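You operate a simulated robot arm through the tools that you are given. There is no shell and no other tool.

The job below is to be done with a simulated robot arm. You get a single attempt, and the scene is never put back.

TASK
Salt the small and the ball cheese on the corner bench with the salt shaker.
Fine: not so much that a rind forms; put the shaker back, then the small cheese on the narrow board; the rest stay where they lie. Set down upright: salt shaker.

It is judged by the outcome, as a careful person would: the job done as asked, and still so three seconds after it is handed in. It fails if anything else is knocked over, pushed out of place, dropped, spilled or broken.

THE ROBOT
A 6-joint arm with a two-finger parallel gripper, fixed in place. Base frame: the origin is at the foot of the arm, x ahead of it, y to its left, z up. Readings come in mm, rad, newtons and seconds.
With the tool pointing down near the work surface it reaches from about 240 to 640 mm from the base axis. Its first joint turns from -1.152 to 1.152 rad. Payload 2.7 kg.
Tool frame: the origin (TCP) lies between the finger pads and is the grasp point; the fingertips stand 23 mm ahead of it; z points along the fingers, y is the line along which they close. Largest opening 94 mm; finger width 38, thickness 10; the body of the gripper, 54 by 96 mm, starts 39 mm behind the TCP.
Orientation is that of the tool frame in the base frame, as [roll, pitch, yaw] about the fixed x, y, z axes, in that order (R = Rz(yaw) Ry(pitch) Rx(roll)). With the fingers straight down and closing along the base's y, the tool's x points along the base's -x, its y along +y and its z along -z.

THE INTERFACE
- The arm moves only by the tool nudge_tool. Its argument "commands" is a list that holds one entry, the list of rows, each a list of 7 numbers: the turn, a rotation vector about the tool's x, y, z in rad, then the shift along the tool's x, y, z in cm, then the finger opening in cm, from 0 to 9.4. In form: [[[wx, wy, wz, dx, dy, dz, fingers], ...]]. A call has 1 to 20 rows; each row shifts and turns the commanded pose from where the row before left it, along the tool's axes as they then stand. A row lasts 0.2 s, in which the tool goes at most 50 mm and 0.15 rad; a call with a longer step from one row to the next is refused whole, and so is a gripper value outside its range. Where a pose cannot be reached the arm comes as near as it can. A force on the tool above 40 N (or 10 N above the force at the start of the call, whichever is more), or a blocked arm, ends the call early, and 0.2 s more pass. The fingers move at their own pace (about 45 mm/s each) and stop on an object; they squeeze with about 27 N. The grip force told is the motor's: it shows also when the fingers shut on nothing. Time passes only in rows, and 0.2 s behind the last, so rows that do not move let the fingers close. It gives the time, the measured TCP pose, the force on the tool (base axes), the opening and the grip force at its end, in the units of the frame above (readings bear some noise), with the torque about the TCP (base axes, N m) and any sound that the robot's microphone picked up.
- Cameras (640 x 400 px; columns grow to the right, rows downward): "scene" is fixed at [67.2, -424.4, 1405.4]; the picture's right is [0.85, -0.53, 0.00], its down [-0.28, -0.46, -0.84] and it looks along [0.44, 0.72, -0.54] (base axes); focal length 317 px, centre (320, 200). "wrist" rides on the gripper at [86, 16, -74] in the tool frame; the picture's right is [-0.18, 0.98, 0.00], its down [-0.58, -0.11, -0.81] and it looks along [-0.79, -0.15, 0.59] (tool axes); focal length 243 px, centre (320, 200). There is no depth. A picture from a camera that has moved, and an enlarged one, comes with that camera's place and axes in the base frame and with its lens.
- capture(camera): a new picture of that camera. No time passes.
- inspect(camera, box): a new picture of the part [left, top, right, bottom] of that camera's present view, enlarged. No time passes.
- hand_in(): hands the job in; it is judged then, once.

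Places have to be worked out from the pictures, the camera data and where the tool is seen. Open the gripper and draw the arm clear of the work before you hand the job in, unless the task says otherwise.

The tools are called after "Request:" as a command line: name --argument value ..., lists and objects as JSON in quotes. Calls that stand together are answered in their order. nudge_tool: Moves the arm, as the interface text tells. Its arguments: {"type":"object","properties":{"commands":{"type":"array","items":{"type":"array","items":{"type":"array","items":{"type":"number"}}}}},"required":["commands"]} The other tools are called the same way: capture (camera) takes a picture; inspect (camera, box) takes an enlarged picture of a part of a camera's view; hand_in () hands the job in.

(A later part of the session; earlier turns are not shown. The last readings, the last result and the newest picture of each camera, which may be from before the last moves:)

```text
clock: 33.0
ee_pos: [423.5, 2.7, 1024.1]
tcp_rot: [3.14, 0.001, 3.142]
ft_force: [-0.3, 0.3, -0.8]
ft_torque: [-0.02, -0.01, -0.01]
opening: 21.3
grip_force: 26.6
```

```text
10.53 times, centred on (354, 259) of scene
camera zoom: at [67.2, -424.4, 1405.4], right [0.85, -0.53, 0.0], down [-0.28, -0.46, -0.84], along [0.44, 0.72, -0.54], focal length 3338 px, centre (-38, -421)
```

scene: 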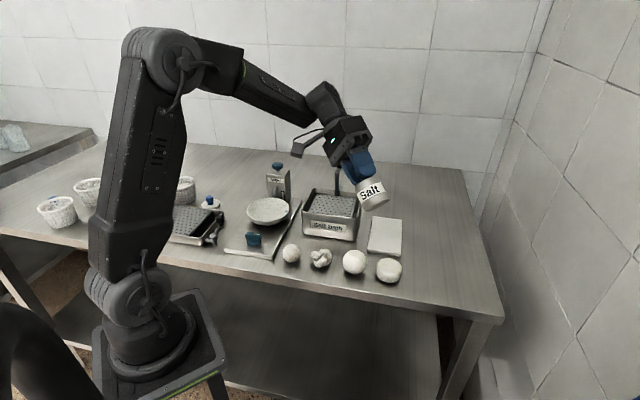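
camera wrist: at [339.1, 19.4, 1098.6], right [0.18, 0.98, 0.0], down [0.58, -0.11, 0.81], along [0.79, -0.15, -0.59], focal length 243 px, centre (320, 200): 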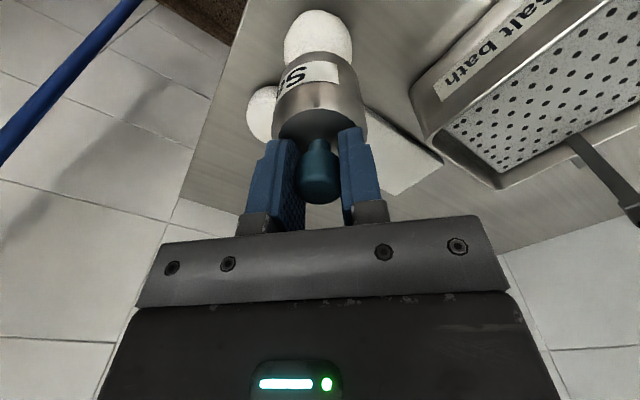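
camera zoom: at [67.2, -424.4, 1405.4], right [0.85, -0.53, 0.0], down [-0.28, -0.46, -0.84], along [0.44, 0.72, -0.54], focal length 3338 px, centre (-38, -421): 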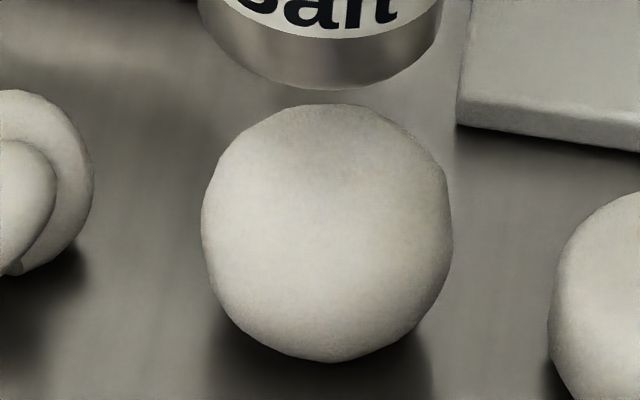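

I zoom in extremely close at the ball's top versus the unsalted cheeses to detect fine grains.

Request:
inspect --camera "scene" --box '[346, 248, 364, 260]'

Request:
inspect --camera "scene" --box '[284, 243, 302, 255]'

Request:
inspect --camera "scene" --box '[382, 257, 400, 269]'

Request:
inspect --camera "wrist" --box '[270, 0, 370, 70]'

```text
16.00 times, centred on (355, 254) of scene
camera zoom: at [67.2, -424.4, 1405.4], right [0.85, -0.53, 0.0], down [-0.28, -0.46, -0.84], along [0.44, 0.72, -0.54], focal length 5073 px, centre (-240, -664)
```

zoom: 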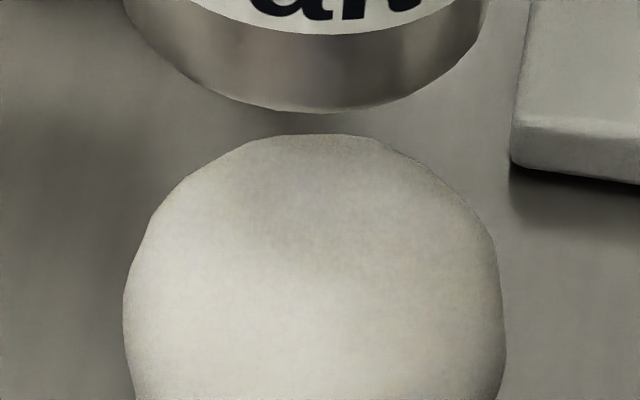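

```text
16.00 times, centred on (293, 249) of scene
camera zoom: at [67.2, -424.4, 1405.4], right [0.85, -0.53, 0.0], down [-0.28, -0.46, -0.84], along [0.44, 0.72, -0.54], focal length 5073 px, centre (752, -584)
```

zoom: 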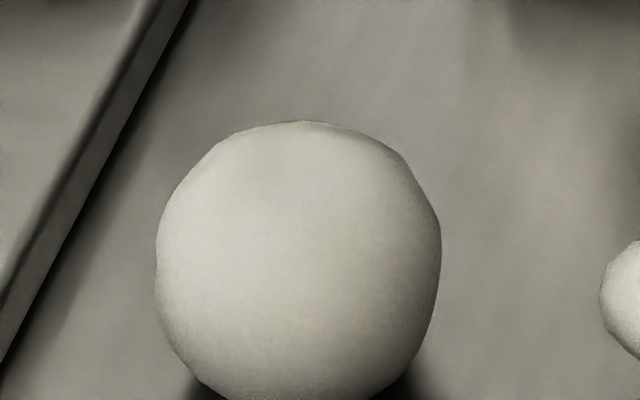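

```text
16.00 times, centred on (391, 263) of scene
camera zoom: at [67.2, -424.4, 1405.4], right [0.85, -0.53, 0.0], down [-0.28, -0.46, -0.84], along [0.44, 0.72, -0.54], focal length 5073 px, centre (-816, -808)
```

zoom: 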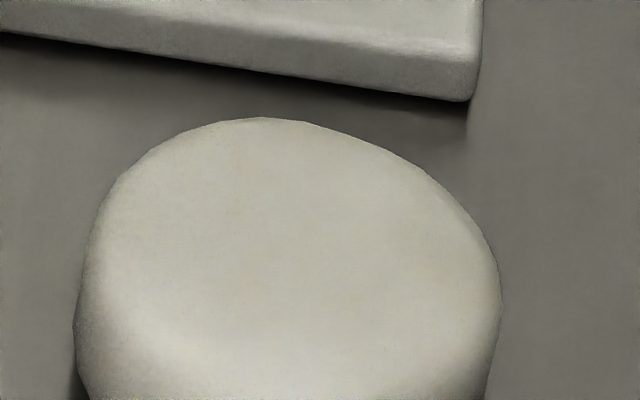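

```text
5.71 times, centred on (320, 35) of wrist
camera zoom: at [337.8, 20.1, 1098.3], right [0.18, 0.98, 0.0], down [0.58, -0.11, 0.81], along [0.79, -0.15, -0.59], focal length 1386 px, centre (320, 1143)
```

zoom: 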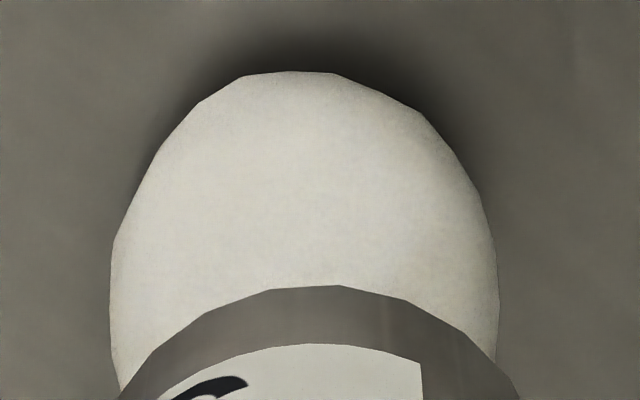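

Still no salt. I try a short side-to-side shake and a rocking shake above the ball.

Request:
nudge_tool --commands '[[[0, 0, 0, 0, 1.5, 0, 0], [0, 0, 0, 0, -3, 0, 0], [0, 0, 0, 0, 3, 0, 0], [0, 0, 0, 0, -3, 0, 0], [0, 0, 0, 0, 1.5, 0, 0], [0, 0, 0, 0, 0, 0, 0]]]'

Request:
inspect --camera "scene" --box '[320, 225, 390, 285]'

Request:
nudge_tool --commands '[[[0.14, 0, 0, 0, 0, 0, 0], [-0.14, 0, 0, 0, 0, 0, 0], [-0.14, 0, 0, 0, 0, 0, 0], [0.14, 0, 0, 0, 0, 0, 0], [0.14, 0, 0, 0, 0, 0, 0], [-0.14, 0, 0, 0, 0, 0, 0], [0, 0, 0, 0, 0, 0, 0]]]'

Request:
inspect --camera "scene" --box '[320, 225, 390, 285]'

```text
clock: 34.4
ee_pos: [426.4, 3.6, 1024.1]
tcp_rot: [-3.141, 0.001, -3.14]
ft_force: [0.0, -0.5, -0.7]
ft_torque: [-0.03, 0.0, -0.05]
opening: 20.9
grip_force: 27.3
```

```text
6.67 times, centred on (355, 255) of scene
camera zoom: at [67.2, -424.4, 1405.4], right [0.85, -0.53, 0.0], down [-0.28, -0.46, -0.84], along [0.44, 0.72, -0.54], focal length 2114 px, centre (87, -167)
```

zoom: 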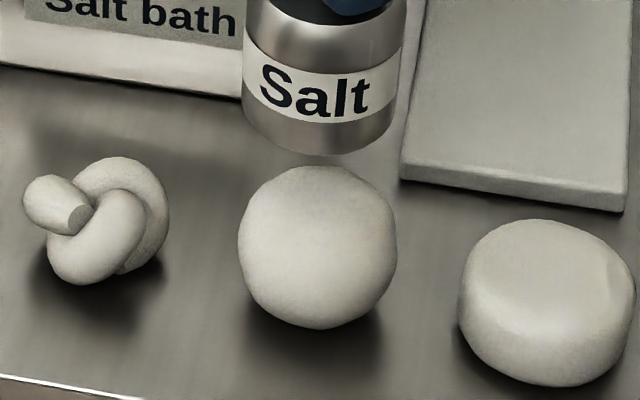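

```text
clock: 36.0
ee_pos: [424.4, 3.8, 1025.2]
tcp_rot: [3.139, 0.0, 3.141]
ft_force: [0.1, 0.5, -1.8]
ft_torque: [-0.01, 0.01, 0.0]
opening: 21.1
grip_force: 27.4
```

```text
6.67 times, centred on (355, 255) of scene
camera zoom: at [67.2, -424.4, 1405.4], right [0.85, -0.53, 0.0], down [-0.28, -0.46, -0.84], along [0.44, 0.72, -0.54], focal length 2114 px, centre (87, -167)
```

zoom: 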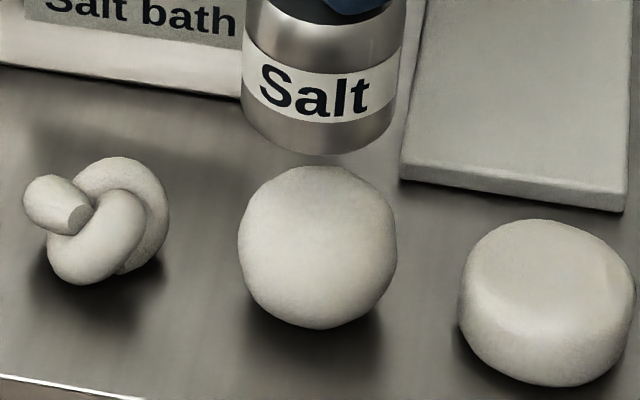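

Vertical, lateral and rocking shakes upright give nothing, so tipping is the next thing to test over the ball. I raise a little and pitch the shaker slowly, keeping its head above the ball.

Request:
nudge_tool --commands '[[[0, 0, 0, 0, 0, -2, 0], [0, 0, 0, 0, 0, -2, 0], [0, 0.06, 0, 0, 0, 0, 0], [0, 0.12, 0, 0, 0, 0, 0], [0, 0.12, 0, 0, 0, 0, 0], [0, 0.12, 0, 0, 0, 0, 0], [0, 0.12, 0, 0, 0, 0, 0], [0, 0.12, 0, 0, 0, 0, 0], [0, 0.12, 0, 0, 0, 0, 0], [0, 0.12, 0, 0, 0, 0, 0], [0, 0.12, 0, 0, 0, 0, 0], [0, 0.12, 0, 0, 0, 0, 0], [0, 0.06, 0, 0, 0, 0, 0], [0, 0, 0, 0, 0, 0, 0]]]'

Request:
capture --camera "scene"

Request:
inspect --camera "scene" --box '[290, 160, 410, 285]'

```text
clock: 39.0
ee_pos: [338.6, -1.5, 988.7]
tcp_rot: [3.14, -1.199, -3.141]
ft_force: [0.1, 0.4, -0.5]
ft_torque: [-0.01, -0.08, -0.01]
opening: 21.0
grip_force: 26.5
out of reach, approached as far as the arm can: row 10, 11, 12, 13
```

```text
taken
```

scene: 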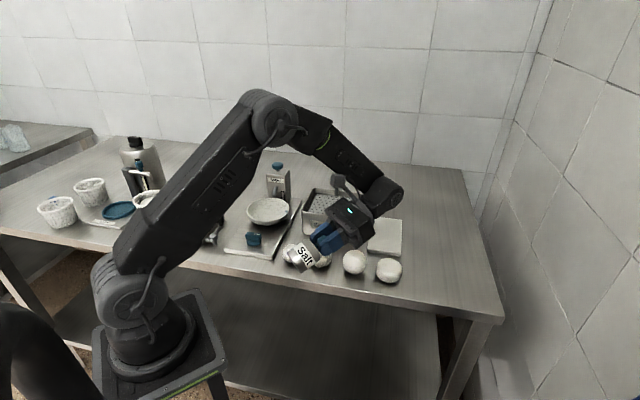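

```text
3.20 times, centred on (350, 222) of scene
camera zoom: at [67.2, -424.4, 1405.4], right [0.85, -0.53, 0.0], down [-0.28, -0.46, -0.84], along [0.44, 0.72, -0.54], focal length 1015 px, centre (224, 128)
```

zoom: 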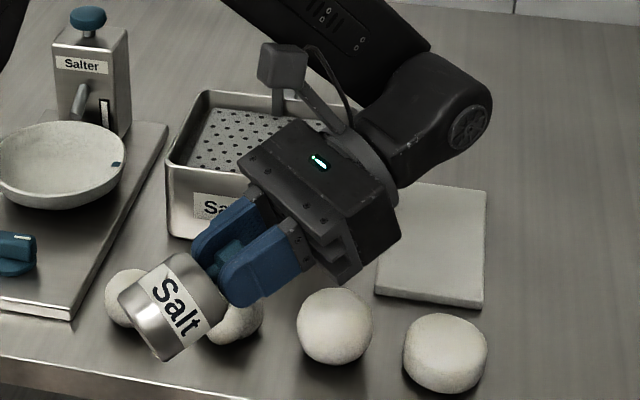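

That direction runs out of reach, and the tool was pulled back to x≈339. I reverse the tilt to come back upright above the ball.

Request:
nudge_tool --commands '[[[0, -0.06, 0, 0, 0, 0, 0], [0, -0.1, 0, 0, 0, 0, 0], [0, -0.1, 0, 0, 0, 0, 0], [0, -0.1, 0, 0, 0, 0, 0], [0, -0.12, 0, 0, 0, 0, 0], [0, -0.12, 0, 0, 0, 0, 0], [0, -0.12, 0, 0, 0, 0, 0], [0, -0.12, 0, 0, 0, 0, 0], [0, -0.12, 0, 0, 0, 0, 0], [0, -0.12, 0, 0, 0, 0, 0], [0, -0.12, 0, 0, 0, 0, 0], [0, 0, 0, 0, 0, 0, 0]]]'

Request:
capture --camera "scene"

Request:
inspect --camera "wrist" --box '[200, 0, 500, 240]'

```text
clock: 41.6
ee_pos: [340.4, -1.3, 988.9]
tcp_rot: [3.141, 0.0, 3.141]
ft_force: [-0.2, 0.0, -1.6]
ft_torque: [0.01, 0.0, 0.02]
opening: 21.1
grip_force: 27.4
```

```text
taken
```

scene: 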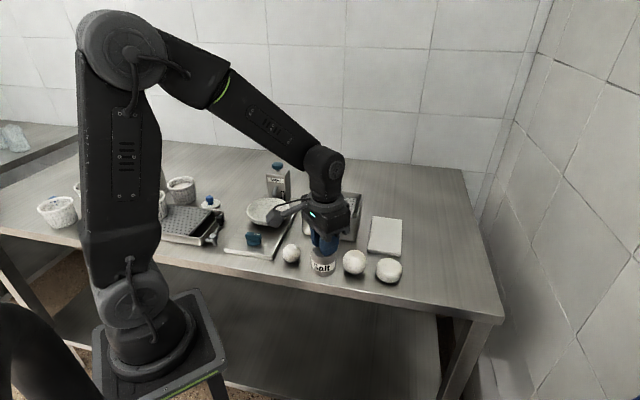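

```text
1.67 times, centred on (350, 120) of wrist
camera zoom: at [254.1, 14.8, 1063.1], right [0.18, 0.98, 0.0], down [0.58, -0.11, 0.81], along [0.79, -0.15, -0.59], focal length 404 px, centre (270, 333)
```

zoom: 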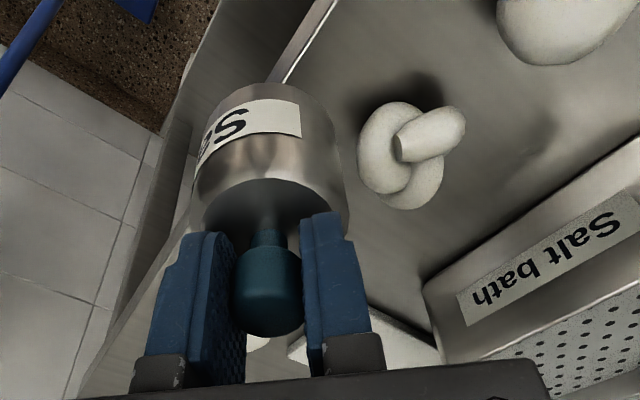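

Upright again, now at (340,-1,989) beside the knot. I return to above the ball at a safe height, z≈1080.

Request:
nudge_tool --commands '[[[0, 0, 0, 0, 0, -1, 0], [0, 0, 0, 0, 0, -2, 0], [0, 0, 0, 0, 0, -2, 0], [0, 0, 0, 0, 0, -2, 0], [0, 0, 0, -0.7, 0, -1.5, 0], [0, 0, 0, -1.5, 0.1, -0.6, 0], [0, 0, 0, -1.5, 0.1, 0, 0], [0, 0, 0, -1.5, 0.1, 0, 0], [0, 0, 0, -1.5, 0.1, 0, 0], [0, 0, 0, -1.2, 0, 0, 0], [0, 0, 0, -0.6, 0, 0, 0], [0, 0, 0, 0, 0, 0, 0]]]'

Request:
nudge_tool --commands '[[[0, -0.06, 0, 0, 0, 0, 0], [0, -0.12, 0, 0, 0, 0, 0], [0, -0.12, 0, 0, 0, 0, 0], [0, -0.12, 0, 0, 0, 0, 0], [0, -0.12, 0, 0, 0, 0, 0], [0, -0.12, 0, 0, 0, 0, 0], [0, -0.12, 0, 0, 0, 0, 0], [0, -0.12, 0, 0, 0, 0, 0], [0, -0.12, 0, 0, 0, 0, 0], [0, -0.12, 0, 0, 0, 0, 0], [0, -0.12, 0, 0, 0, 0, 0], [0, -0.06, 0, 0, 0, 0, 0], [0, 0, 0, 0, 0, 0, 0]]]'

Request:
capture --camera "scene"

Request:
inspect --camera "scene" --box '[310, 160, 430, 285]'

```text
clock: 44.2
ee_pos: [424.9, 3.1, 1080.0]
tcp_rot: [3.14, 0.001, -3.141]
ft_force: [0.1, -0.1, -1.3]
ft_torque: [-0.02, 0.01, -0.01]
opening: 21.0
grip_force: 27.5
```

```text
clock: 47.0
ee_pos: [452.8, 14.5, 1109.6]
tcp_rot: [-3.083, 0.899, 3.139]
ft_force: [-0.3, 1.3, -0.6]
ft_torque: [-0.02, 0.08, 0.04]
opening: 21.2
grip_force: 27.1
out of reach, approached as far as the arm can: row 7, 8, 9, 10, 11, 12
```

```text
taken
```

scene: 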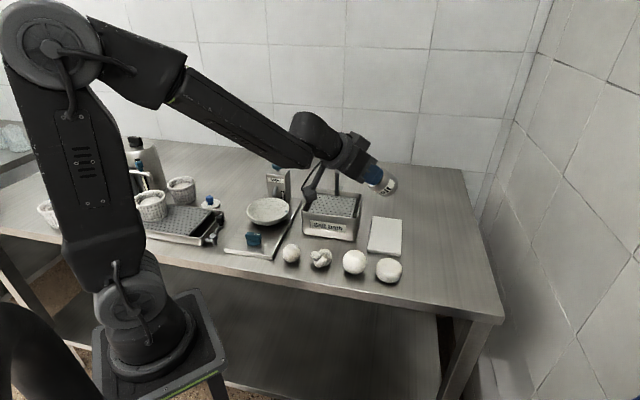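

```text
3.20 times, centred on (370, 222) of scene
camera zoom: at [67.2, -424.4, 1405.4], right [0.85, -0.53, 0.0], down [-0.28, -0.46, -0.84], along [0.44, 0.72, -0.54], focal length 1015 px, centre (160, 128)
```

zoom: 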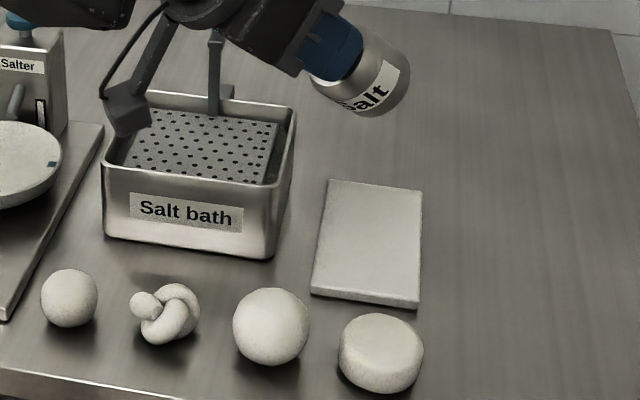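

The pitch direction is joint-limited (~0.9 rad). I return toward upright in steps and check the pose.

Request:
nudge_tool --commands '[[[0, 0.06, 0, 0, 0, 0, 0], [0, 0.12, 0, 0, 0, 0, 0], [0, 0.12, 0, 0, 0, 0, 0], [0, 0.12, 0, 0, 0, 0, 0], [0, 0.12, 0, 0, 0, 0, 0], [0, 0.12, 0, 0, 0, 0, 0], [0, 0.12, 0, 0, 0, 0, 0], [0, 0.08, 0, 0, 0, 0, 0], [0, 0, 0, 0, 0, 0, 0]]]'

Request:
inspect --camera "scene" --box '[310, 160, 430, 285]'

```text
clock: 49.0
ee_pos: [457.7, 9.0, 1117.0]
tcp_rot: [-3.089, 0.295, 3.09]
ft_force: [1.4, 0.6, -1.8]
ft_torque: [0.01, 0.05, 0.0]
opening: 21.2
grip_force: 26.9
out of reach, approached as far as the arm can: row 2, 3
```

```text
3.20 times, centred on (370, 222) of scene
camera zoom: at [67.2, -424.4, 1405.4], right [0.85, -0.53, 0.0], down [-0.28, -0.46, -0.84], along [0.44, 0.72, -0.54], focal length 1015 px, centre (160, 128)
```

zoom: 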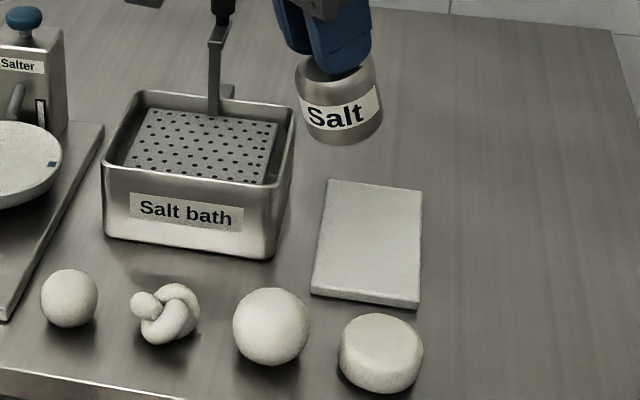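

Request:
nudge_tool --commands '[[[0, 0.1, 0, 0, 0, 0, 0], [0, 0.1, 0, 0, 0, 0, 0], [0, 0.095, 0, 0, 0, 0, 0], [0, 0, 0, 0, 0, 0, 0]]]'

```text
clock: 50.0
ee_pos: [456.2, 9.9, 1117.1]
tcp_rot: [-3.09, 0.0, 3.07]
ft_force: [-0.9, -0.2, -1.8]
ft_torque: [0.0, 0.02, -0.02]
opening: 21.1
grip_force: 27.1
```

Small orientation residue remains (roll 0.05, yaw 0.07). I correct it and return over the ball.

Request:
nudge_tool --commands '[[[-0.0516, 0, 0, 0, 0, 0, 0], [0, 0, -0.0716, 0, 0, 0, 0], [0, 0, 0, 1, -0.2, 1, 0], [0, 0, 0, 1.2, -0.3, 2, 0], [0, 0, 0, 0.9, -0.2, 2, 0], [0, 0, 0, 0, 0, 2, 0], [0, 0, 0, 0, 0, 2, 0], [0, 0, 0, 0, 0, 1, 0], [0, 0, 0, 0, 0, 0, 0]]]'

Request:
capture --camera "wrist"

Request:
inspect --camera "scene" --box '[310, 180, 400, 290]'

```text
clock: 52.0
ee_pos: [425.5, 1.3, 1017.6]
tcp_rot: [-3.139, 0.002, -3.14]
ft_force: [0.3, -0.2, -2.3]
ft_torque: [-0.01, -0.03, 0.01]
opening: 21.2
grip_force: 26.9
```

```text
taken
camera wrist: at [340.9, 17.9, 1092.2], right [0.18, 0.98, 0.0], down [0.58, -0.11, 0.81], along [0.79, -0.15, -0.59], focal length 243 px, centre (320, 200)
```

wrist: 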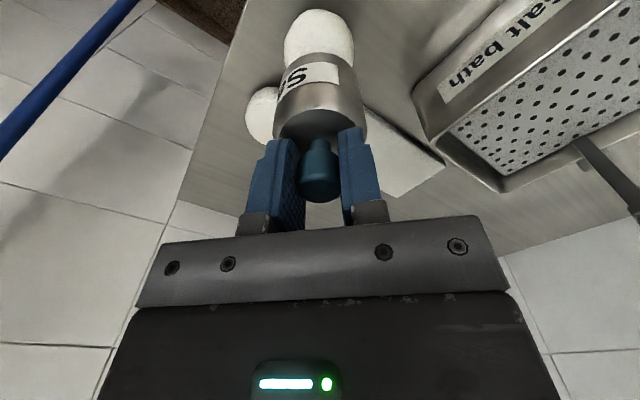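

```text
3.64 times, centred on (355, 235) of scene
camera zoom: at [67.2, -424.4, 1405.4], right [0.85, -0.53, 0.0], down [-0.28, -0.46, -0.84], along [0.44, 0.72, -0.54], focal length 1153 px, centre (193, 73)
```

zoom: 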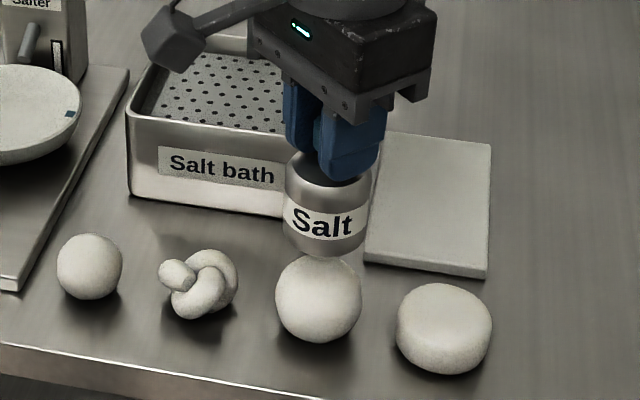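

Shaker hold is unchanged, base ~30 mm over the ball. I try a sustained vigorous vertical shake, four cycles.

Request:
nudge_tool --commands '[[[0, 0, 0, 0, 0, -4.5, 0], [0, 0, 0, 0, 0, 4.5, 0], [0, 0, 0, 0, 0, -4.5, 0], [0, 0, 0, 0, 0, 4.5, 0], [0, 0, 0, 0, 0, -4.5, 0], [0, 0, 0, 0, 0, 4.5, 0], [0, 0, 0, 0, 0, -4.5, 0], [0, 0, 0, 0, 0, 4.5, 0]]]'

Request:
inspect --camera "scene" --box '[320, 225, 390, 285]'

Request:
inspect --camera "wrist" --box '[270, 0, 370, 70]'

```text
clock: 53.8
ee_pos: [427.5, 3.1, 1018.1]
tcp_rot: [3.141, 0.002, -3.139]
ft_force: [-0.6, -0.9, -1.6]
ft_torque: [0.0, -0.02, 0.01]
opening: 21.0
grip_force: 27.4
```

```text
6.67 times, centred on (355, 255) of scene
camera zoom: at [67.2, -424.4, 1405.4], right [0.85, -0.53, 0.0], down [-0.28, -0.46, -0.84], along [0.44, 0.72, -0.54], focal length 2114 px, centre (87, -167)
```

zoom: 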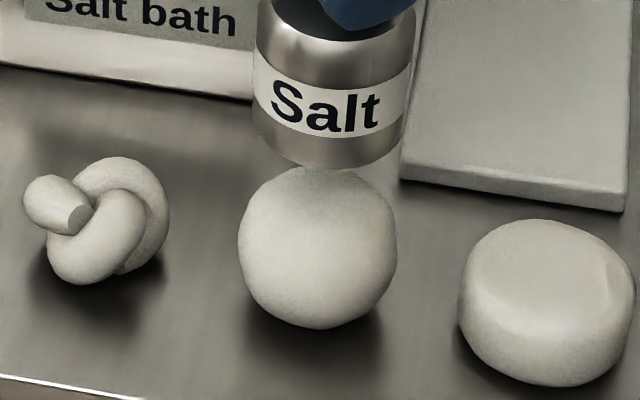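

```text
5.71 times, centred on (320, 35) of wrist
camera zoom: at [341.7, 18.8, 1092.0], right [0.18, 0.98, 0.0], down [0.58, -0.11, 0.81], along [0.79, -0.15, -0.59], focal length 1386 px, centre (320, 1143)
```

zoom: 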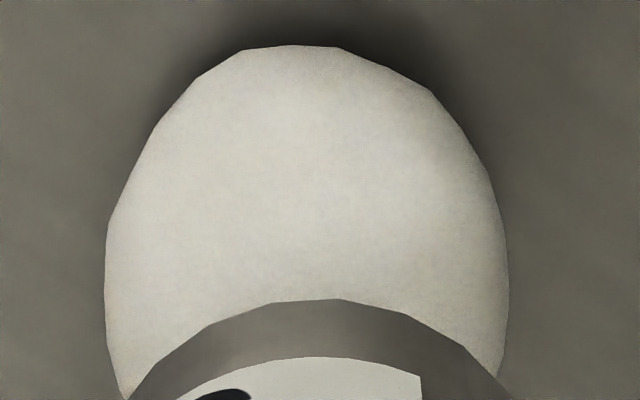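

No salt from upright shaking at all. Next test: tip it past horizontal with its head above the ball, with the gripper sideways (that direction had reach). First I raise and yaw the wrist so the fingers sit beside the head.

Request:
nudge_tool --commands '[[[0, 0, -0.06, 0, 0, -1, 0], [0, 0, -0.13, 0, 0, -1.5, 0], [0, 0, -0.13, 0, 0, -1.5, 0], [0, 0, -0.13, 0, 0, -1.5, 0], [0, 0, -0.13, 0, 0, -1.5, 0], [0, 0, -0.13, 0, 0, 0, 0], [0, 0, -0.13, 0, 0, 0, 0], [0, 0, -0.13, 0, 0, 0, 0], [0, 0, -0.13, 0, 0, 0, 0], [0, 0, -0.13, 0, 0, 0, 0], [0, 0, -0.13, 0, 0, 0, 0], [0, 0, -0.13, 0, 0, 0, 0], [0, 0, -0.08, 0, 0, 0, 0], [0, 0, 0, 0, 0, 0, 0]]]'

Request:
capture --camera "scene"

Request:
capture --camera "wrist"

```text
clock: 56.8
ee_pos: [425.9, 0.4, 1087.6]
tcp_rot: [-3.14, 0.002, -1.567]
ft_force: [0.6, 0.6, -1.1]
ft_torque: [0.0, 0.0, 0.01]
opening: 21.1
grip_force: 27.0
```

```text
taken
```

scene: 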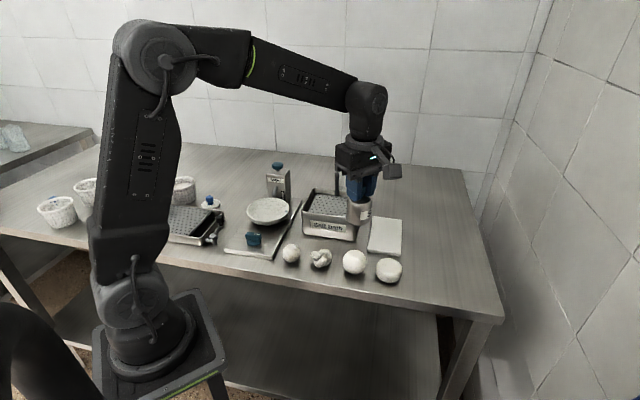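

```text
taken
camera wrist: at [411.3, -84.8, 1161.8], right [-0.98, 0.18, 0.0], down [0.11, 0.58, 0.81], along [0.15, 0.79, -0.59], focal length 243 px, centre (320, 200)
```

wrist: 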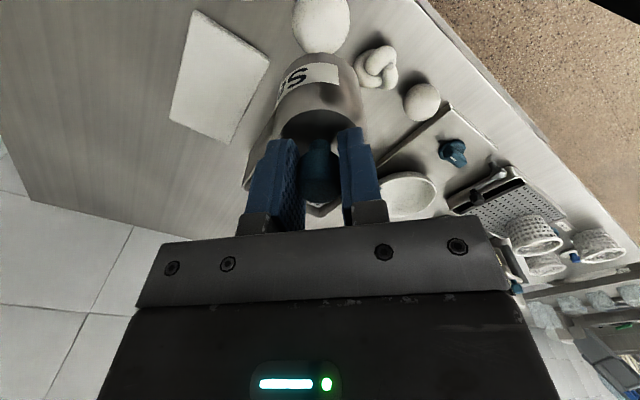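

Yaw worked. Now I pitch about the finger line toward −y, in small steps, to ~1.4 rad.

Request:
nudge_tool --commands '[[[0, 0.06, 0, 0, 0, 0, 0], [0, 0.12, 0, 0, 0, 0, 0], [0, 0.12, 0, 0, 0, 0, 0], [0, 0.12, 0, 0, 0, 0, 0], [0, 0.12, 0, 0, 0, 0, 0], [0, 0.12, 0, 0, 0, 0, 0], [0, 0.12, 0, 0, 0, 0, 0], [0, 0.12, 0, 0, 0, 0, 0], [0, 0.12, 0, 0, 0, 0, 0], [0, 0.12, 0, 0, 0, 0, 0], [0, 0.12, 0, 0, 0, 0, 0], [0, 0.12, 0, 0, 0, 0, 0], [0, 0, 0, 0, 0, 0, 0]]]'

Request:
capture --camera "scene"

Request:
inspect --camera "scene" --box '[310, 150, 430, 285]'

Request:
capture --camera "wrist"

```text
clock: 59.6
ee_pos: [426.1, 2.2, 1086.5]
tcp_rot: [-3.133, -1.383, -1.579]
ft_force: [-0.1, -0.3, -1.9]
ft_torque: [0.06, -0.01, 0.01]
opening: 21.0
grip_force: 26.4
```

```text
taken
```

scene: 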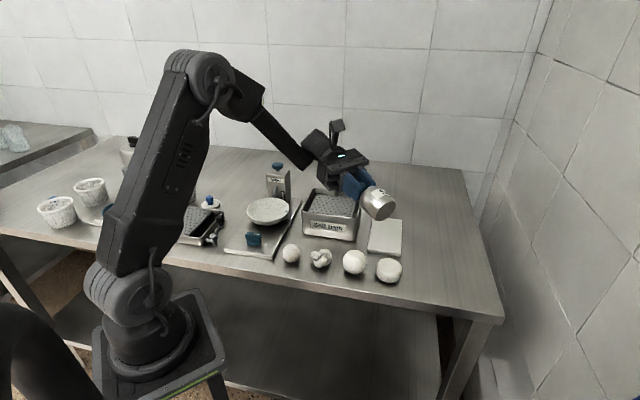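

```text
2.96 times, centred on (370, 218) of scene
camera zoom: at [67.2, -424.4, 1405.4], right [0.85, -0.53, 0.0], down [-0.28, -0.46, -0.84], along [0.44, 0.72, -0.54], focal length 940 px, centre (172, 148)
```

zoom: 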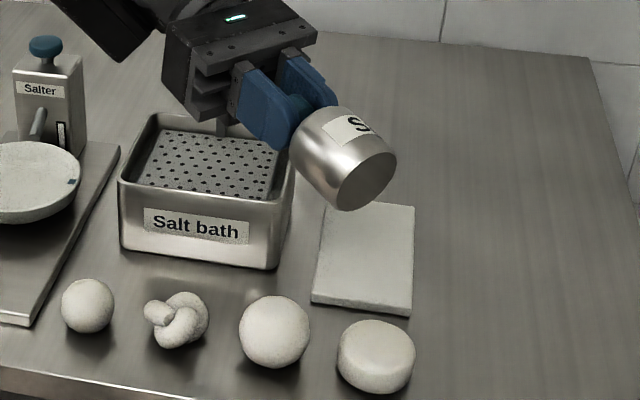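

```text
taken
camera wrist: at [410.9, 59.0, 1186.2], right [-0.98, 0.03, -0.18], down [0.11, 0.9, -0.42], along [0.15, -0.43, -0.89], focal length 243 px, centre (320, 200)
```

wrist: 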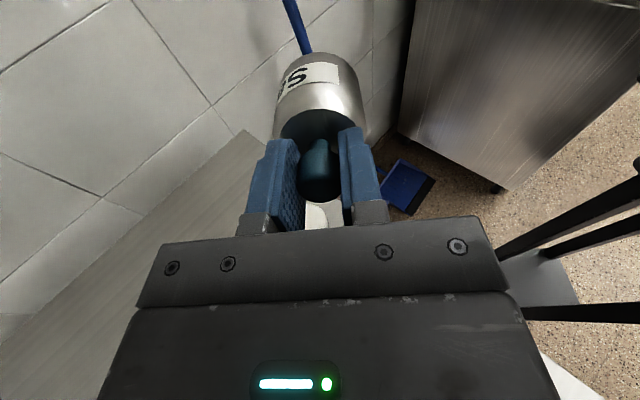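

Tilted 79°, still nothing. I go on past horizontal to about 110°, with the head over the ball.

Request:
nudge_tool --commands '[[[0, 0.1, 0, 0, 0, 0, 0], [0, 0.1, 0, 0, 0, 0, 0], [0, 0.1, 0, 0, 0, 0, 0], [0, 0.1, 0, 0, 0, 0, 0], [0, 0.1, 0, 0, 0, 0, 0], [0, 0, 0, 0, 0, 0, 0]]]'

Request:
capture --camera "scene"

Request:
inspect --camera "scene" --box '[310, 150, 430, 285]'

```text
clock: 61.0
ee_pos: [427.7, -8.3, 1084.6]
tcp_rot: [0.002, -1.269, 1.578]
ft_force: [-0.2, 0.0, -2.4]
ft_torque: [0.08, -0.02, -0.04]
opening: 20.8
grip_force: 27.1
out of reach, approached as far as the arm can: row 5
```

```text
taken
```

scene: 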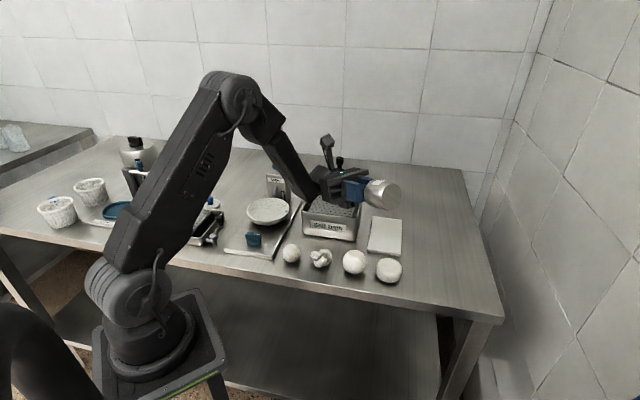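

```text
2.96 times, centred on (370, 218) of scene
camera zoom: at [67.2, -424.4, 1405.4], right [0.85, -0.53, 0.0], down [-0.28, -0.46, -0.84], along [0.44, 0.72, -0.54], focal length 940 px, centre (172, 148)
```

zoom: 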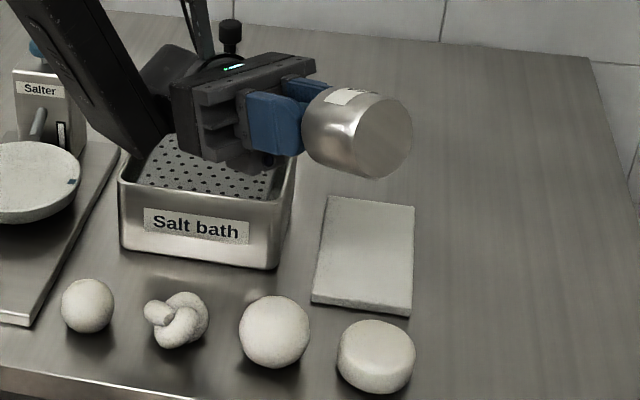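

Tipped to ~107° and nothing visible yet. I give two short shakes in this posture (upwards, away from the bench) and look.

Request:
nudge_tool --commands '[[[0, 0, 0, 2.5, 0, 0, 0], [0, 0, 0, -2.5, 0, 0, 0], [0, 0, 0, 2.5, 0, 0, 0], [0, 0, 0, -2.5, 0, 0, 0], [0, 0, 0, 0, 0, 0, 0]]]'

Request:
inspect --camera "scene" --box '[320, 225, 390, 285]'

Request:
inspect --camera "scene" --box '[310, 150, 430, 285]'

```text
clock: 62.2
ee_pos: [430.4, -18.3, 1083.1]
tcp_rot: [-0.005, -1.262, 1.577]
ft_force: [0.2, 0.2, -1.4]
ft_torque: [0.05, 0.01, 0.0]
opening: 21.2
grip_force: 27.1
out of reach, approached as far as the arm can: row 1
```

```text
6.67 times, centred on (355, 255) of scene
camera zoom: at [67.2, -424.4, 1405.4], right [0.85, -0.53, 0.0], down [-0.28, -0.46, -0.84], along [0.44, 0.72, -0.54], focal length 2114 px, centre (87, -167)
```

zoom: 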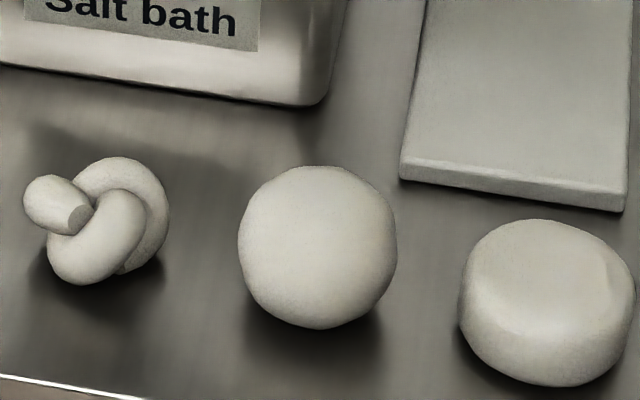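

```text
2.96 times, centred on (370, 218) of scene
camera zoom: at [67.2, -424.4, 1405.4], right [0.85, -0.53, 0.0], down [-0.28, -0.46, -0.84], along [0.44, 0.72, -0.54], focal length 940 px, centre (172, 148)
```

zoom: 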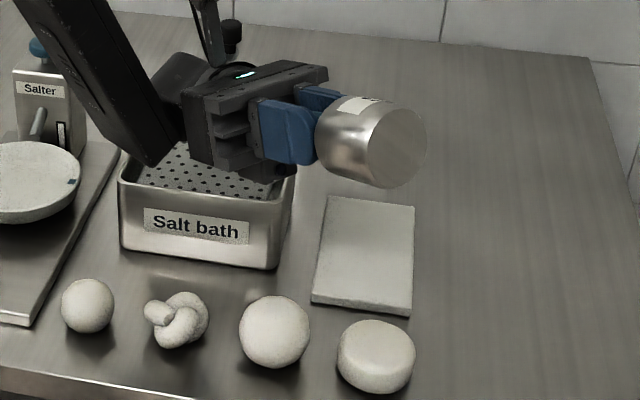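

Nothing comes out at 107° either, and the wrist is near the bath. I back out of this posture: reverse the tilt and yaw.

Request:
nudge_tool --commands '[[[0, -0.08, 0, 0, 0, 0, 0], [0, -0.12, 0, 0, 0, 0, 0], [0, -0.12, 0, 0, 0, 0, 0], [0, -0.12, 0, 0, 0, 0, 0], [0, -0.12, 0, 0, 0, 0, 0], [0, -0.12, 0, 0, 0, 0, 0], [0, -0.12, 0, 0, 0, 0, 0], [0, -0.12, 0, 0, 0, 0, 0], [0, -0.12, 0, 0, 0, 0, 0], [0, -0.12, 0, 0, 0, 0, 0], [0, -0.12, 0, 0, 0, 0, 0], [0, -0.12, 0, 0, 0, 0, 0], [0, -0.12, 0, 0, 0, 0, 0], [0, -0.12, 0, 0, 0, 0, 0], [0, -0.12, 0, 0, 0, 0, 0], [0, -0.12, 0, 0, 0, 0, 0], [0, 0, 0, 0, 0, 0, 0]]]'

Request:
inspect --camera "scene" --box '[270, 130, 430, 290]'

```text
clock: 65.8
ee_pos: [430.7, -18.1, 1083.0]
tcp_rot: [-3.139, 0.002, -1.57]
ft_force: [-0.3, 0.2, -1.1]
ft_torque: [-0.02, 0.0, -0.01]
opening: 21.1
grip_force: 27.0
```

```text
2.50 times, centred on (350, 210) of scene
camera zoom: at [67.2, -424.4, 1405.4], right [0.85, -0.53, 0.0], down [-0.28, -0.46, -0.84], along [0.44, 0.72, -0.54], focal length 793 px, centre (245, 175)
```

zoom: 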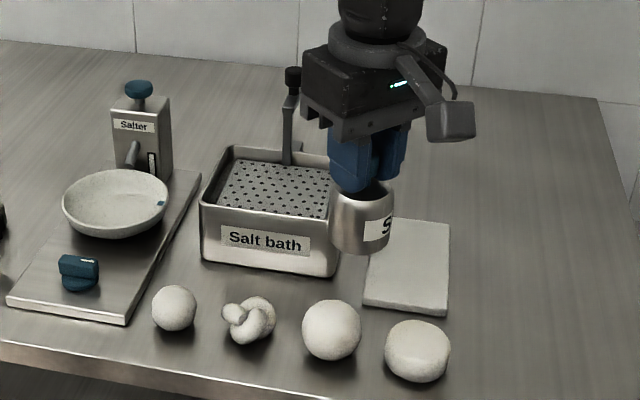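

Everything is intact. To hold it so the head is free, I must set the shaker back and regrip its body from the side. I yaw back and carry it above its original spot.

Request:
nudge_tool --commands '[[[0, 0, 0.06, 0, 0, 0, 0], [0, 0, 0.12, 0, 0, 0, 0], [0, 0, 0.12, 0, 0, 0, 0], [0, 0, 0.12, 0, 0, 0, 0], [0, 0, 0.12, 0, 0, 0, 0], [0, 0, 0.12, 0, 0, 0, 0], [0, 0, 0.12, 0, 0, 0, 0], [0, 0, 0.12, 0, 0, 0, 0], [0, 0, 0.12, 0, 0, 0, 0], [0, 0, 0.12, 0, 0, 0, 0], [0, 0, 0.12, 0, 0, 0, 0], [0, 0, 0.12, 0, 0, 0, 0], [0, 0, 0.12, 0, 0, 0, 0], [0, 0, 0.07, 0, 0, 0, 0], [0, 0, 0, 0, 0, 0, 0]]]'

Request:
nudge_tool --commands '[[[0, 0, 0, -0.8, -0.15, 0, 0], [0, 0, 0, -1.6, -0.3, 0, 0], [0, 0, 0, -2, -0.4, 0, 0], [0, 0, 0, -2, -0.4, 0, 0], [0, 0, 0, -2, -0.4, 0, 0], [0, 0, 0, -2, -0.4, 0, 0], [0, 0, 0, -2, -0.4, 0, 0], [0, 0, 0, -2, -0.4, 0, 0], [0, 0, 0, -1.6, -0.25, 0, 0], [0, 0, 0, -0.9, -0.1, 0, 0], [0, 0, 0, 0, 0, 0, 0]]]'

```text
clock: 69.0
ee_pos: [430.7, -17.7, 1083.6]
tcp_rot: [3.14, 0.001, 3.141]
ft_force: [-0.6, -0.6, -1.6]
ft_torque: [0.02, -0.05, -0.01]
opening: 20.7
grip_force: 27.1
```

```text
clock: 71.4
ee_pos: [598.7, -49.5, 1083.9]
tcp_rot: [3.141, 0.001, -3.14]
ft_force: [1.9, 0.3, -1.5]
ft_torque: [0.03, -0.04, 0.03]
opening: 20.9
grip_force: 26.8
```

I lower in steps, correcting x by 3 mm, to just above the bench.

Request:
nudge_tool --commands '[[[0, 0, 0, -0.3, 0, 1, 0], [0, 0, 0, 0, 0, 2, 0], [0, 0, 0, 0, 0, 2, 0], [0, 0, 0, 0, 0, 2, 0], [0, 0, 0, 0, 0, 2, 0], [0, 0, 0, 0, 0, 2, 0], [0, 0, 0, 0, 0, 1.5, 0], [0, 0, 0, 0, 0, 1, 0], [0, 0, 0, 0, 0, 0, 0]]]'

Request:
inspect --camera "scene" --box '[394, 205, 464, 275]'

Request:
inspect --camera "wrist" --box '[220, 0, 440, 240]'

```text
clock: 73.4
ee_pos: [601.8, -49.9, 948.2]
tcp_rot: [3.141, 0.001, -3.141]
ft_force: [-0.8, 0.1, -0.7]
ft_torque: [-0.01, 0.01, 0.02]
opening: 21.0
grip_force: 27.9
```

```text
5.71 times, centred on (429, 240) of scene
camera zoom: at [67.2, -424.4, 1405.4], right [0.85, -0.53, 0.0], down [-0.28, -0.46, -0.84], along [0.44, 0.72, -0.54], focal length 1812 px, centre (-303, -29)
```

zoom: 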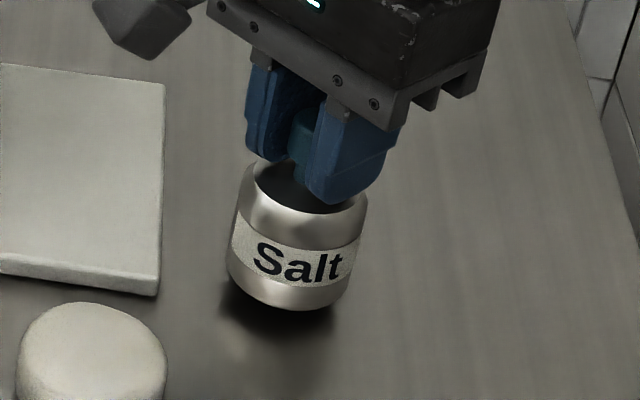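

```text
1.67 times, centred on (330, 120) of wrist
camera zoom: at [516.2, -33.8, 1022.5], right [0.18, 0.98, 0.0], down [0.58, -0.11, 0.81], along [0.79, -0.15, -0.59], focal length 404 px, centre (303, 333)
```

zoom: 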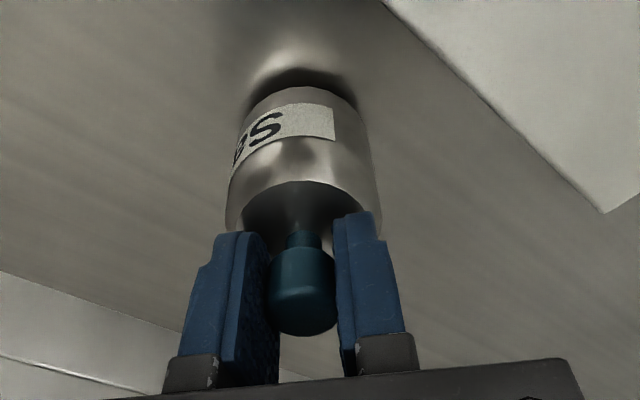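

Well aligned over its spot. I lower the last 15 mm slowly and release.

Request:
nudge_tool --commands '[[[0, 0, 0, 0, 0, 0.6, 0], [0, 0, 0, 0, 0, 0.5, 0], [0, 0, 0, 0, 0, 0.3, 0], [0, 0, 0, 0, 0, 0.15, 0], [0, 0, 0, 0, 0, 0, 0]]]'

Request:
inspect --camera "scene" --box '[394, 205, 464, 275]'

```text
clock: 74.6
ee_pos: [602.7, -49.3, 935.9]
tcp_rot: [-3.141, 0.011, -3.141]
ft_force: [0.3, 1.6, 26.8]
ft_torque: [0.03, -0.19, -0.01]
opening: 21.5
grip_force: 27.4
```

```text
5.71 times, centred on (429, 240) of scene
camera zoom: at [66.7, -424.3, 1405.4], right [0.85, -0.53, 0.0], down [-0.28, -0.46, -0.84], along [0.44, 0.72, -0.54], focal length 1812 px, centre (-303, -29)
```

zoom: 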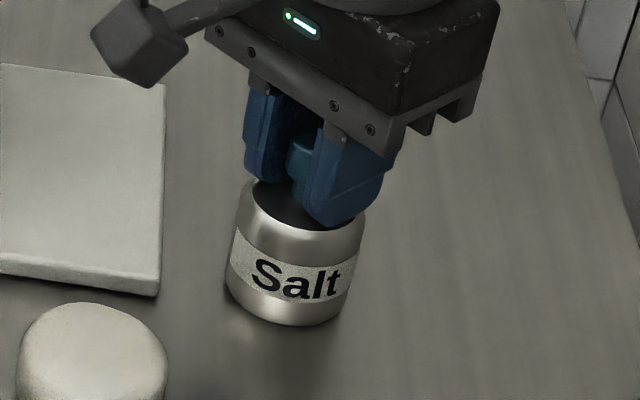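

It touched down at TCP z≈936 (26 N). I ease up 2.5 mm and open the fingers.

Request:
nudge_tool --commands '[[[0, 0, 0, 0, 0, -0.25, 0], [0, 0, 0, 0, 0, 0, 0], [0, 0, 0, 0, 0, 0, 9.4], [0, 0, 0, 0, 0, 0, 9.4], [0, 0, 0, 0, 0, 0, 9.4], [0, 0, 0, 0, 0, 0, 9.4], [0, 0, 0, 0, 0, 0, 9.4], [0, 0, 0, 0, 0, 0, 9.4]]]'

Request:
inspect --camera "scene" --box '[394, 205, 464, 275]'

Request:
capture --camera "wrist"

```text
clock: 76.4
ee_pos: [600.5, -51.0, 934.6]
tcp_rot: [3.14, 0.0, -3.139]
ft_force: [0.8, -0.1, -0.1]
ft_torque: [0.0, 0.03, 0.01]
opening: 93.8
grip_force: 0.1
```

```text
5.71 times, centred on (429, 240) of scene
camera zoom: at [67.2, -424.4, 1405.4], right [0.85, -0.53, 0.0], down [-0.28, -0.46, -0.84], along [0.44, 0.72, -0.54], focal length 1812 px, centre (-303, -29)
```

zoom: 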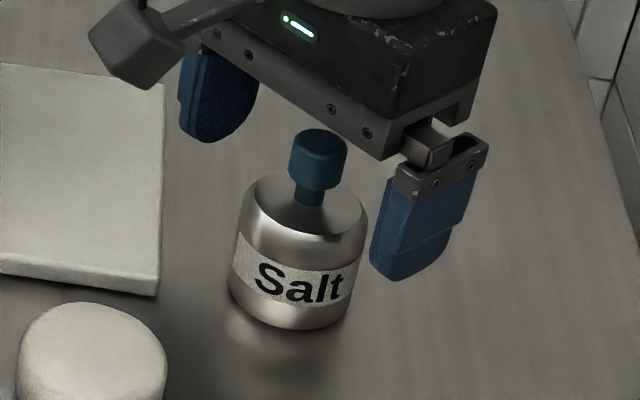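

```text
taken
camera wrist: at [516.0, -34.1, 1009.0], right [0.18, 0.98, 0.0], down [0.58, -0.11, 0.81], along [0.79, -0.15, -0.59], focal length 243 px, centre (320, 200)
```

wrist: 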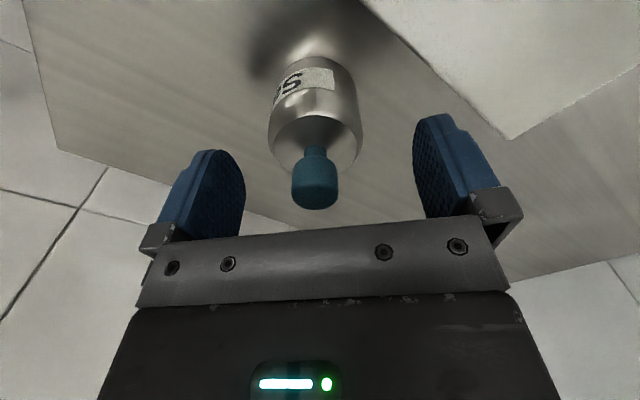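

The shaker stands upright back on its spot (~(603,-51)). Now I rise, back off, and yaw the wrist by π so the wrist camera will be on top for a side approach.

Request:
nudge_tool --commands '[[[0, 0, 0, 0, 0, -3, 9.4], [0, 0, 0, 0, 0, -4, 9.4], [0, 0, 0, 0, 0, -4, 9.4], [0, 0, 0, 2, 0, -4, 9.4], [0, 0, 0, 4, 0, -1, 9.4], [0, 0, 0, 2.5, 0, 0, 9.4], [0, 0, -0.15, 0, 0, 0, 9.4], [0, 0, -0.15, 0, 0, 0, 9.4], [0, 0, -0.15, 0, 0, 0, 9.4], [0, 0, -0.15, 0, 0, 0, 9.4], [0, 0, -0.15, 0, 0, 0, 9.4], [0, 0, -0.15, 0, 0, 0, 9.4], [0, 0, -0.15, 0, 0, 0, 9.4], [0, 0, -0.15, 0, 0, 0, 9.4], [0, 0, -0.15, 0, 0, 0, 9.4], [0, 0, -0.15, 0, 0, 0, 9.4], [0, 0, -0.07, 0, 0, 0, 9.4], [0, 0, 0, 0, 0, 0, 9.4]]]'

Request:
nudge_tool --commands '[[[0, 0, -0.15, 0, 0, 0, 9.4], [0, 0, -0.15, 0, 0, 0, 9.4], [0, 0, -0.15, 0, 0, 0, 9.4], [0, 0, -0.15, 0, 0, 0, 9.4], [0, 0, -0.15, 0, 0, 0, 9.4], [0, 0, -0.15, 0, 0, 0, 9.4], [0, 0, -0.15, 0, 0, 0, 9.4], [0, 0, -0.15, 0, 0, 0, 9.4], [0, 0, -0.15, 0, 0, 0, 9.4], [0, 0, -0.15, 0, 0, 0, 9.4], [0, 0, -0.07, 0, 0, 0, 9.4], [0, 0, 0, 0, 0, 0, 9.4]]]'

Request:
capture --camera "scene"

```text
clock: 80.2
ee_pos: [516.6, -50.5, 1094.8]
tcp_rot: [-3.139, 0.0, -1.569]
ft_force: [0.6, 0.0, 0.1]
ft_torque: [-0.01, 0.01, -0.02]
opening: 94.1
grip_force: 0.1
```

```text
clock: 82.8
ee_pos: [515.7, -25.3, 1093.6]
tcp_rot: [3.128, -0.004, -0.075]
ft_force: [0.3, -0.5, 0.6]
ft_torque: [0.0, 0.0, 0.01]
opening: 93.9
grip_force: 0.0
out of reach, approached as far as the arm can: row 10, 11
```

```text
taken
```

scene: 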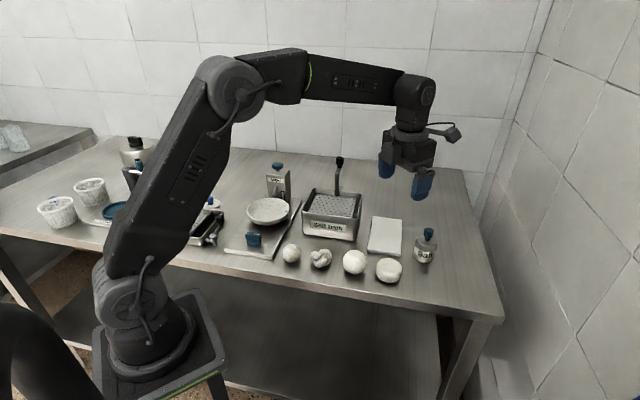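

The wrist roll limit is about −3.05 rad; nearly there is enough. I back off slightly and tilt the tool 60° forward at this safe height.

Request:
nudge_tool --commands '[[[0, 0, 0.075, 0, 0, 0, 9.4], [0, 0.12, 0, 0, 0, 0, 9.4], [0, 0.12, 0, 0, 0, 0, 9.4], [0, 0.12, 0, 0, 0, 0, 9.4], [0, 0.12, 0, 0, 0, 0, 9.4], [0, 0.12, 0, 0, 0, 0, 9.4], [0, 0.12, 0, 0, 0, 0, 9.4], [0, 0.12, 0, 0, 0, 0, 9.4], [0, 0.12, 0, 0, 0, 0, 9.4], [0, 0.087, 0, 0, 0, 0, 9.4], [0, 0, 0, 0, 0, 0, 9.4]]]'

Request:
capture --camera "scene"

Request:
capture --camera "wrist"

```text
clock: 85.2
ee_pos: [532.8, -31.0, 1117.9]
tcp_rot: [3.109, -0.952, -0.138]
ft_force: [0.2, 0.5, 0.5]
ft_torque: [-0.02, -0.01, 0.0]
opening: 94.1
grip_force: 0.1
out of reach, approached as far as the arm can: row 8, 9, 10
```

```text
taken
```

scene: 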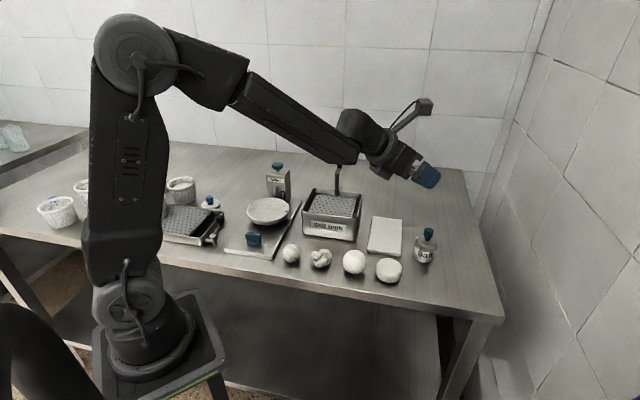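

```text
taken
camera wrist: at [519.9, -41.6, 1232.0], right [-0.27, -0.95, -0.13], down [-0.96, 0.27, -0.01], along [0.04, 0.12, -0.99], focal length 243 px, centre (320, 200)
```

wrist: 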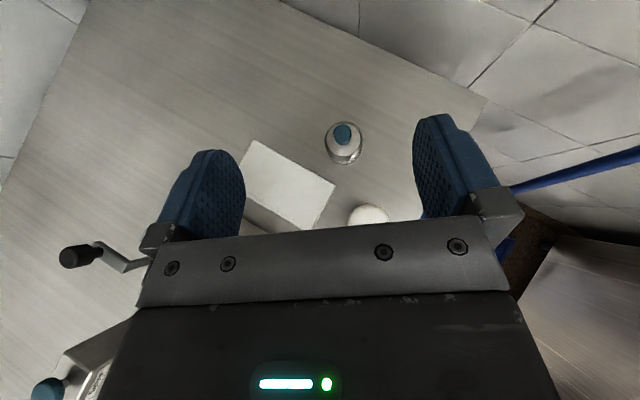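

Forward tilt is limited near 54°, since the wrist pitch stops when straight; sideways approaches have more freedom. I untilt and turn the yaw to point the approach diagonally (azimuth about −50°).

Request:
nudge_tool --commands '[[[0, -0.12, 0, 0, 0, 0, 9.4], [0, -0.12, 0, 0, 0, 0, 9.4], [0, -0.12, 0, 0, 0, 0, 9.4], [0, -0.12, 0, 0, 0, 0, 9.4], [0, -0.12, 0, 0, 0, 0, 9.4], [0, -0.12, 0, 0, 0, 0, 9.4], [0, -0.12, 0, 0, 0, 0, 9.4], [0, -0.112, 0, 0, 0, 0, 9.4], [0, 0, 0, 0, 0, 0, 9.4]]]'

```text
clock: 87.2
ee_pos: [534.0, -31.0, 1121.3]
tcp_rot: [3.124, -0.035, -0.16]
ft_force: [-0.3, -0.6, -0.1]
ft_torque: [0.0, 0.0, -0.01]
opening: 94.3
grip_force: 0.0
out of reach, approached as far as the arm can: row 1, 2
```

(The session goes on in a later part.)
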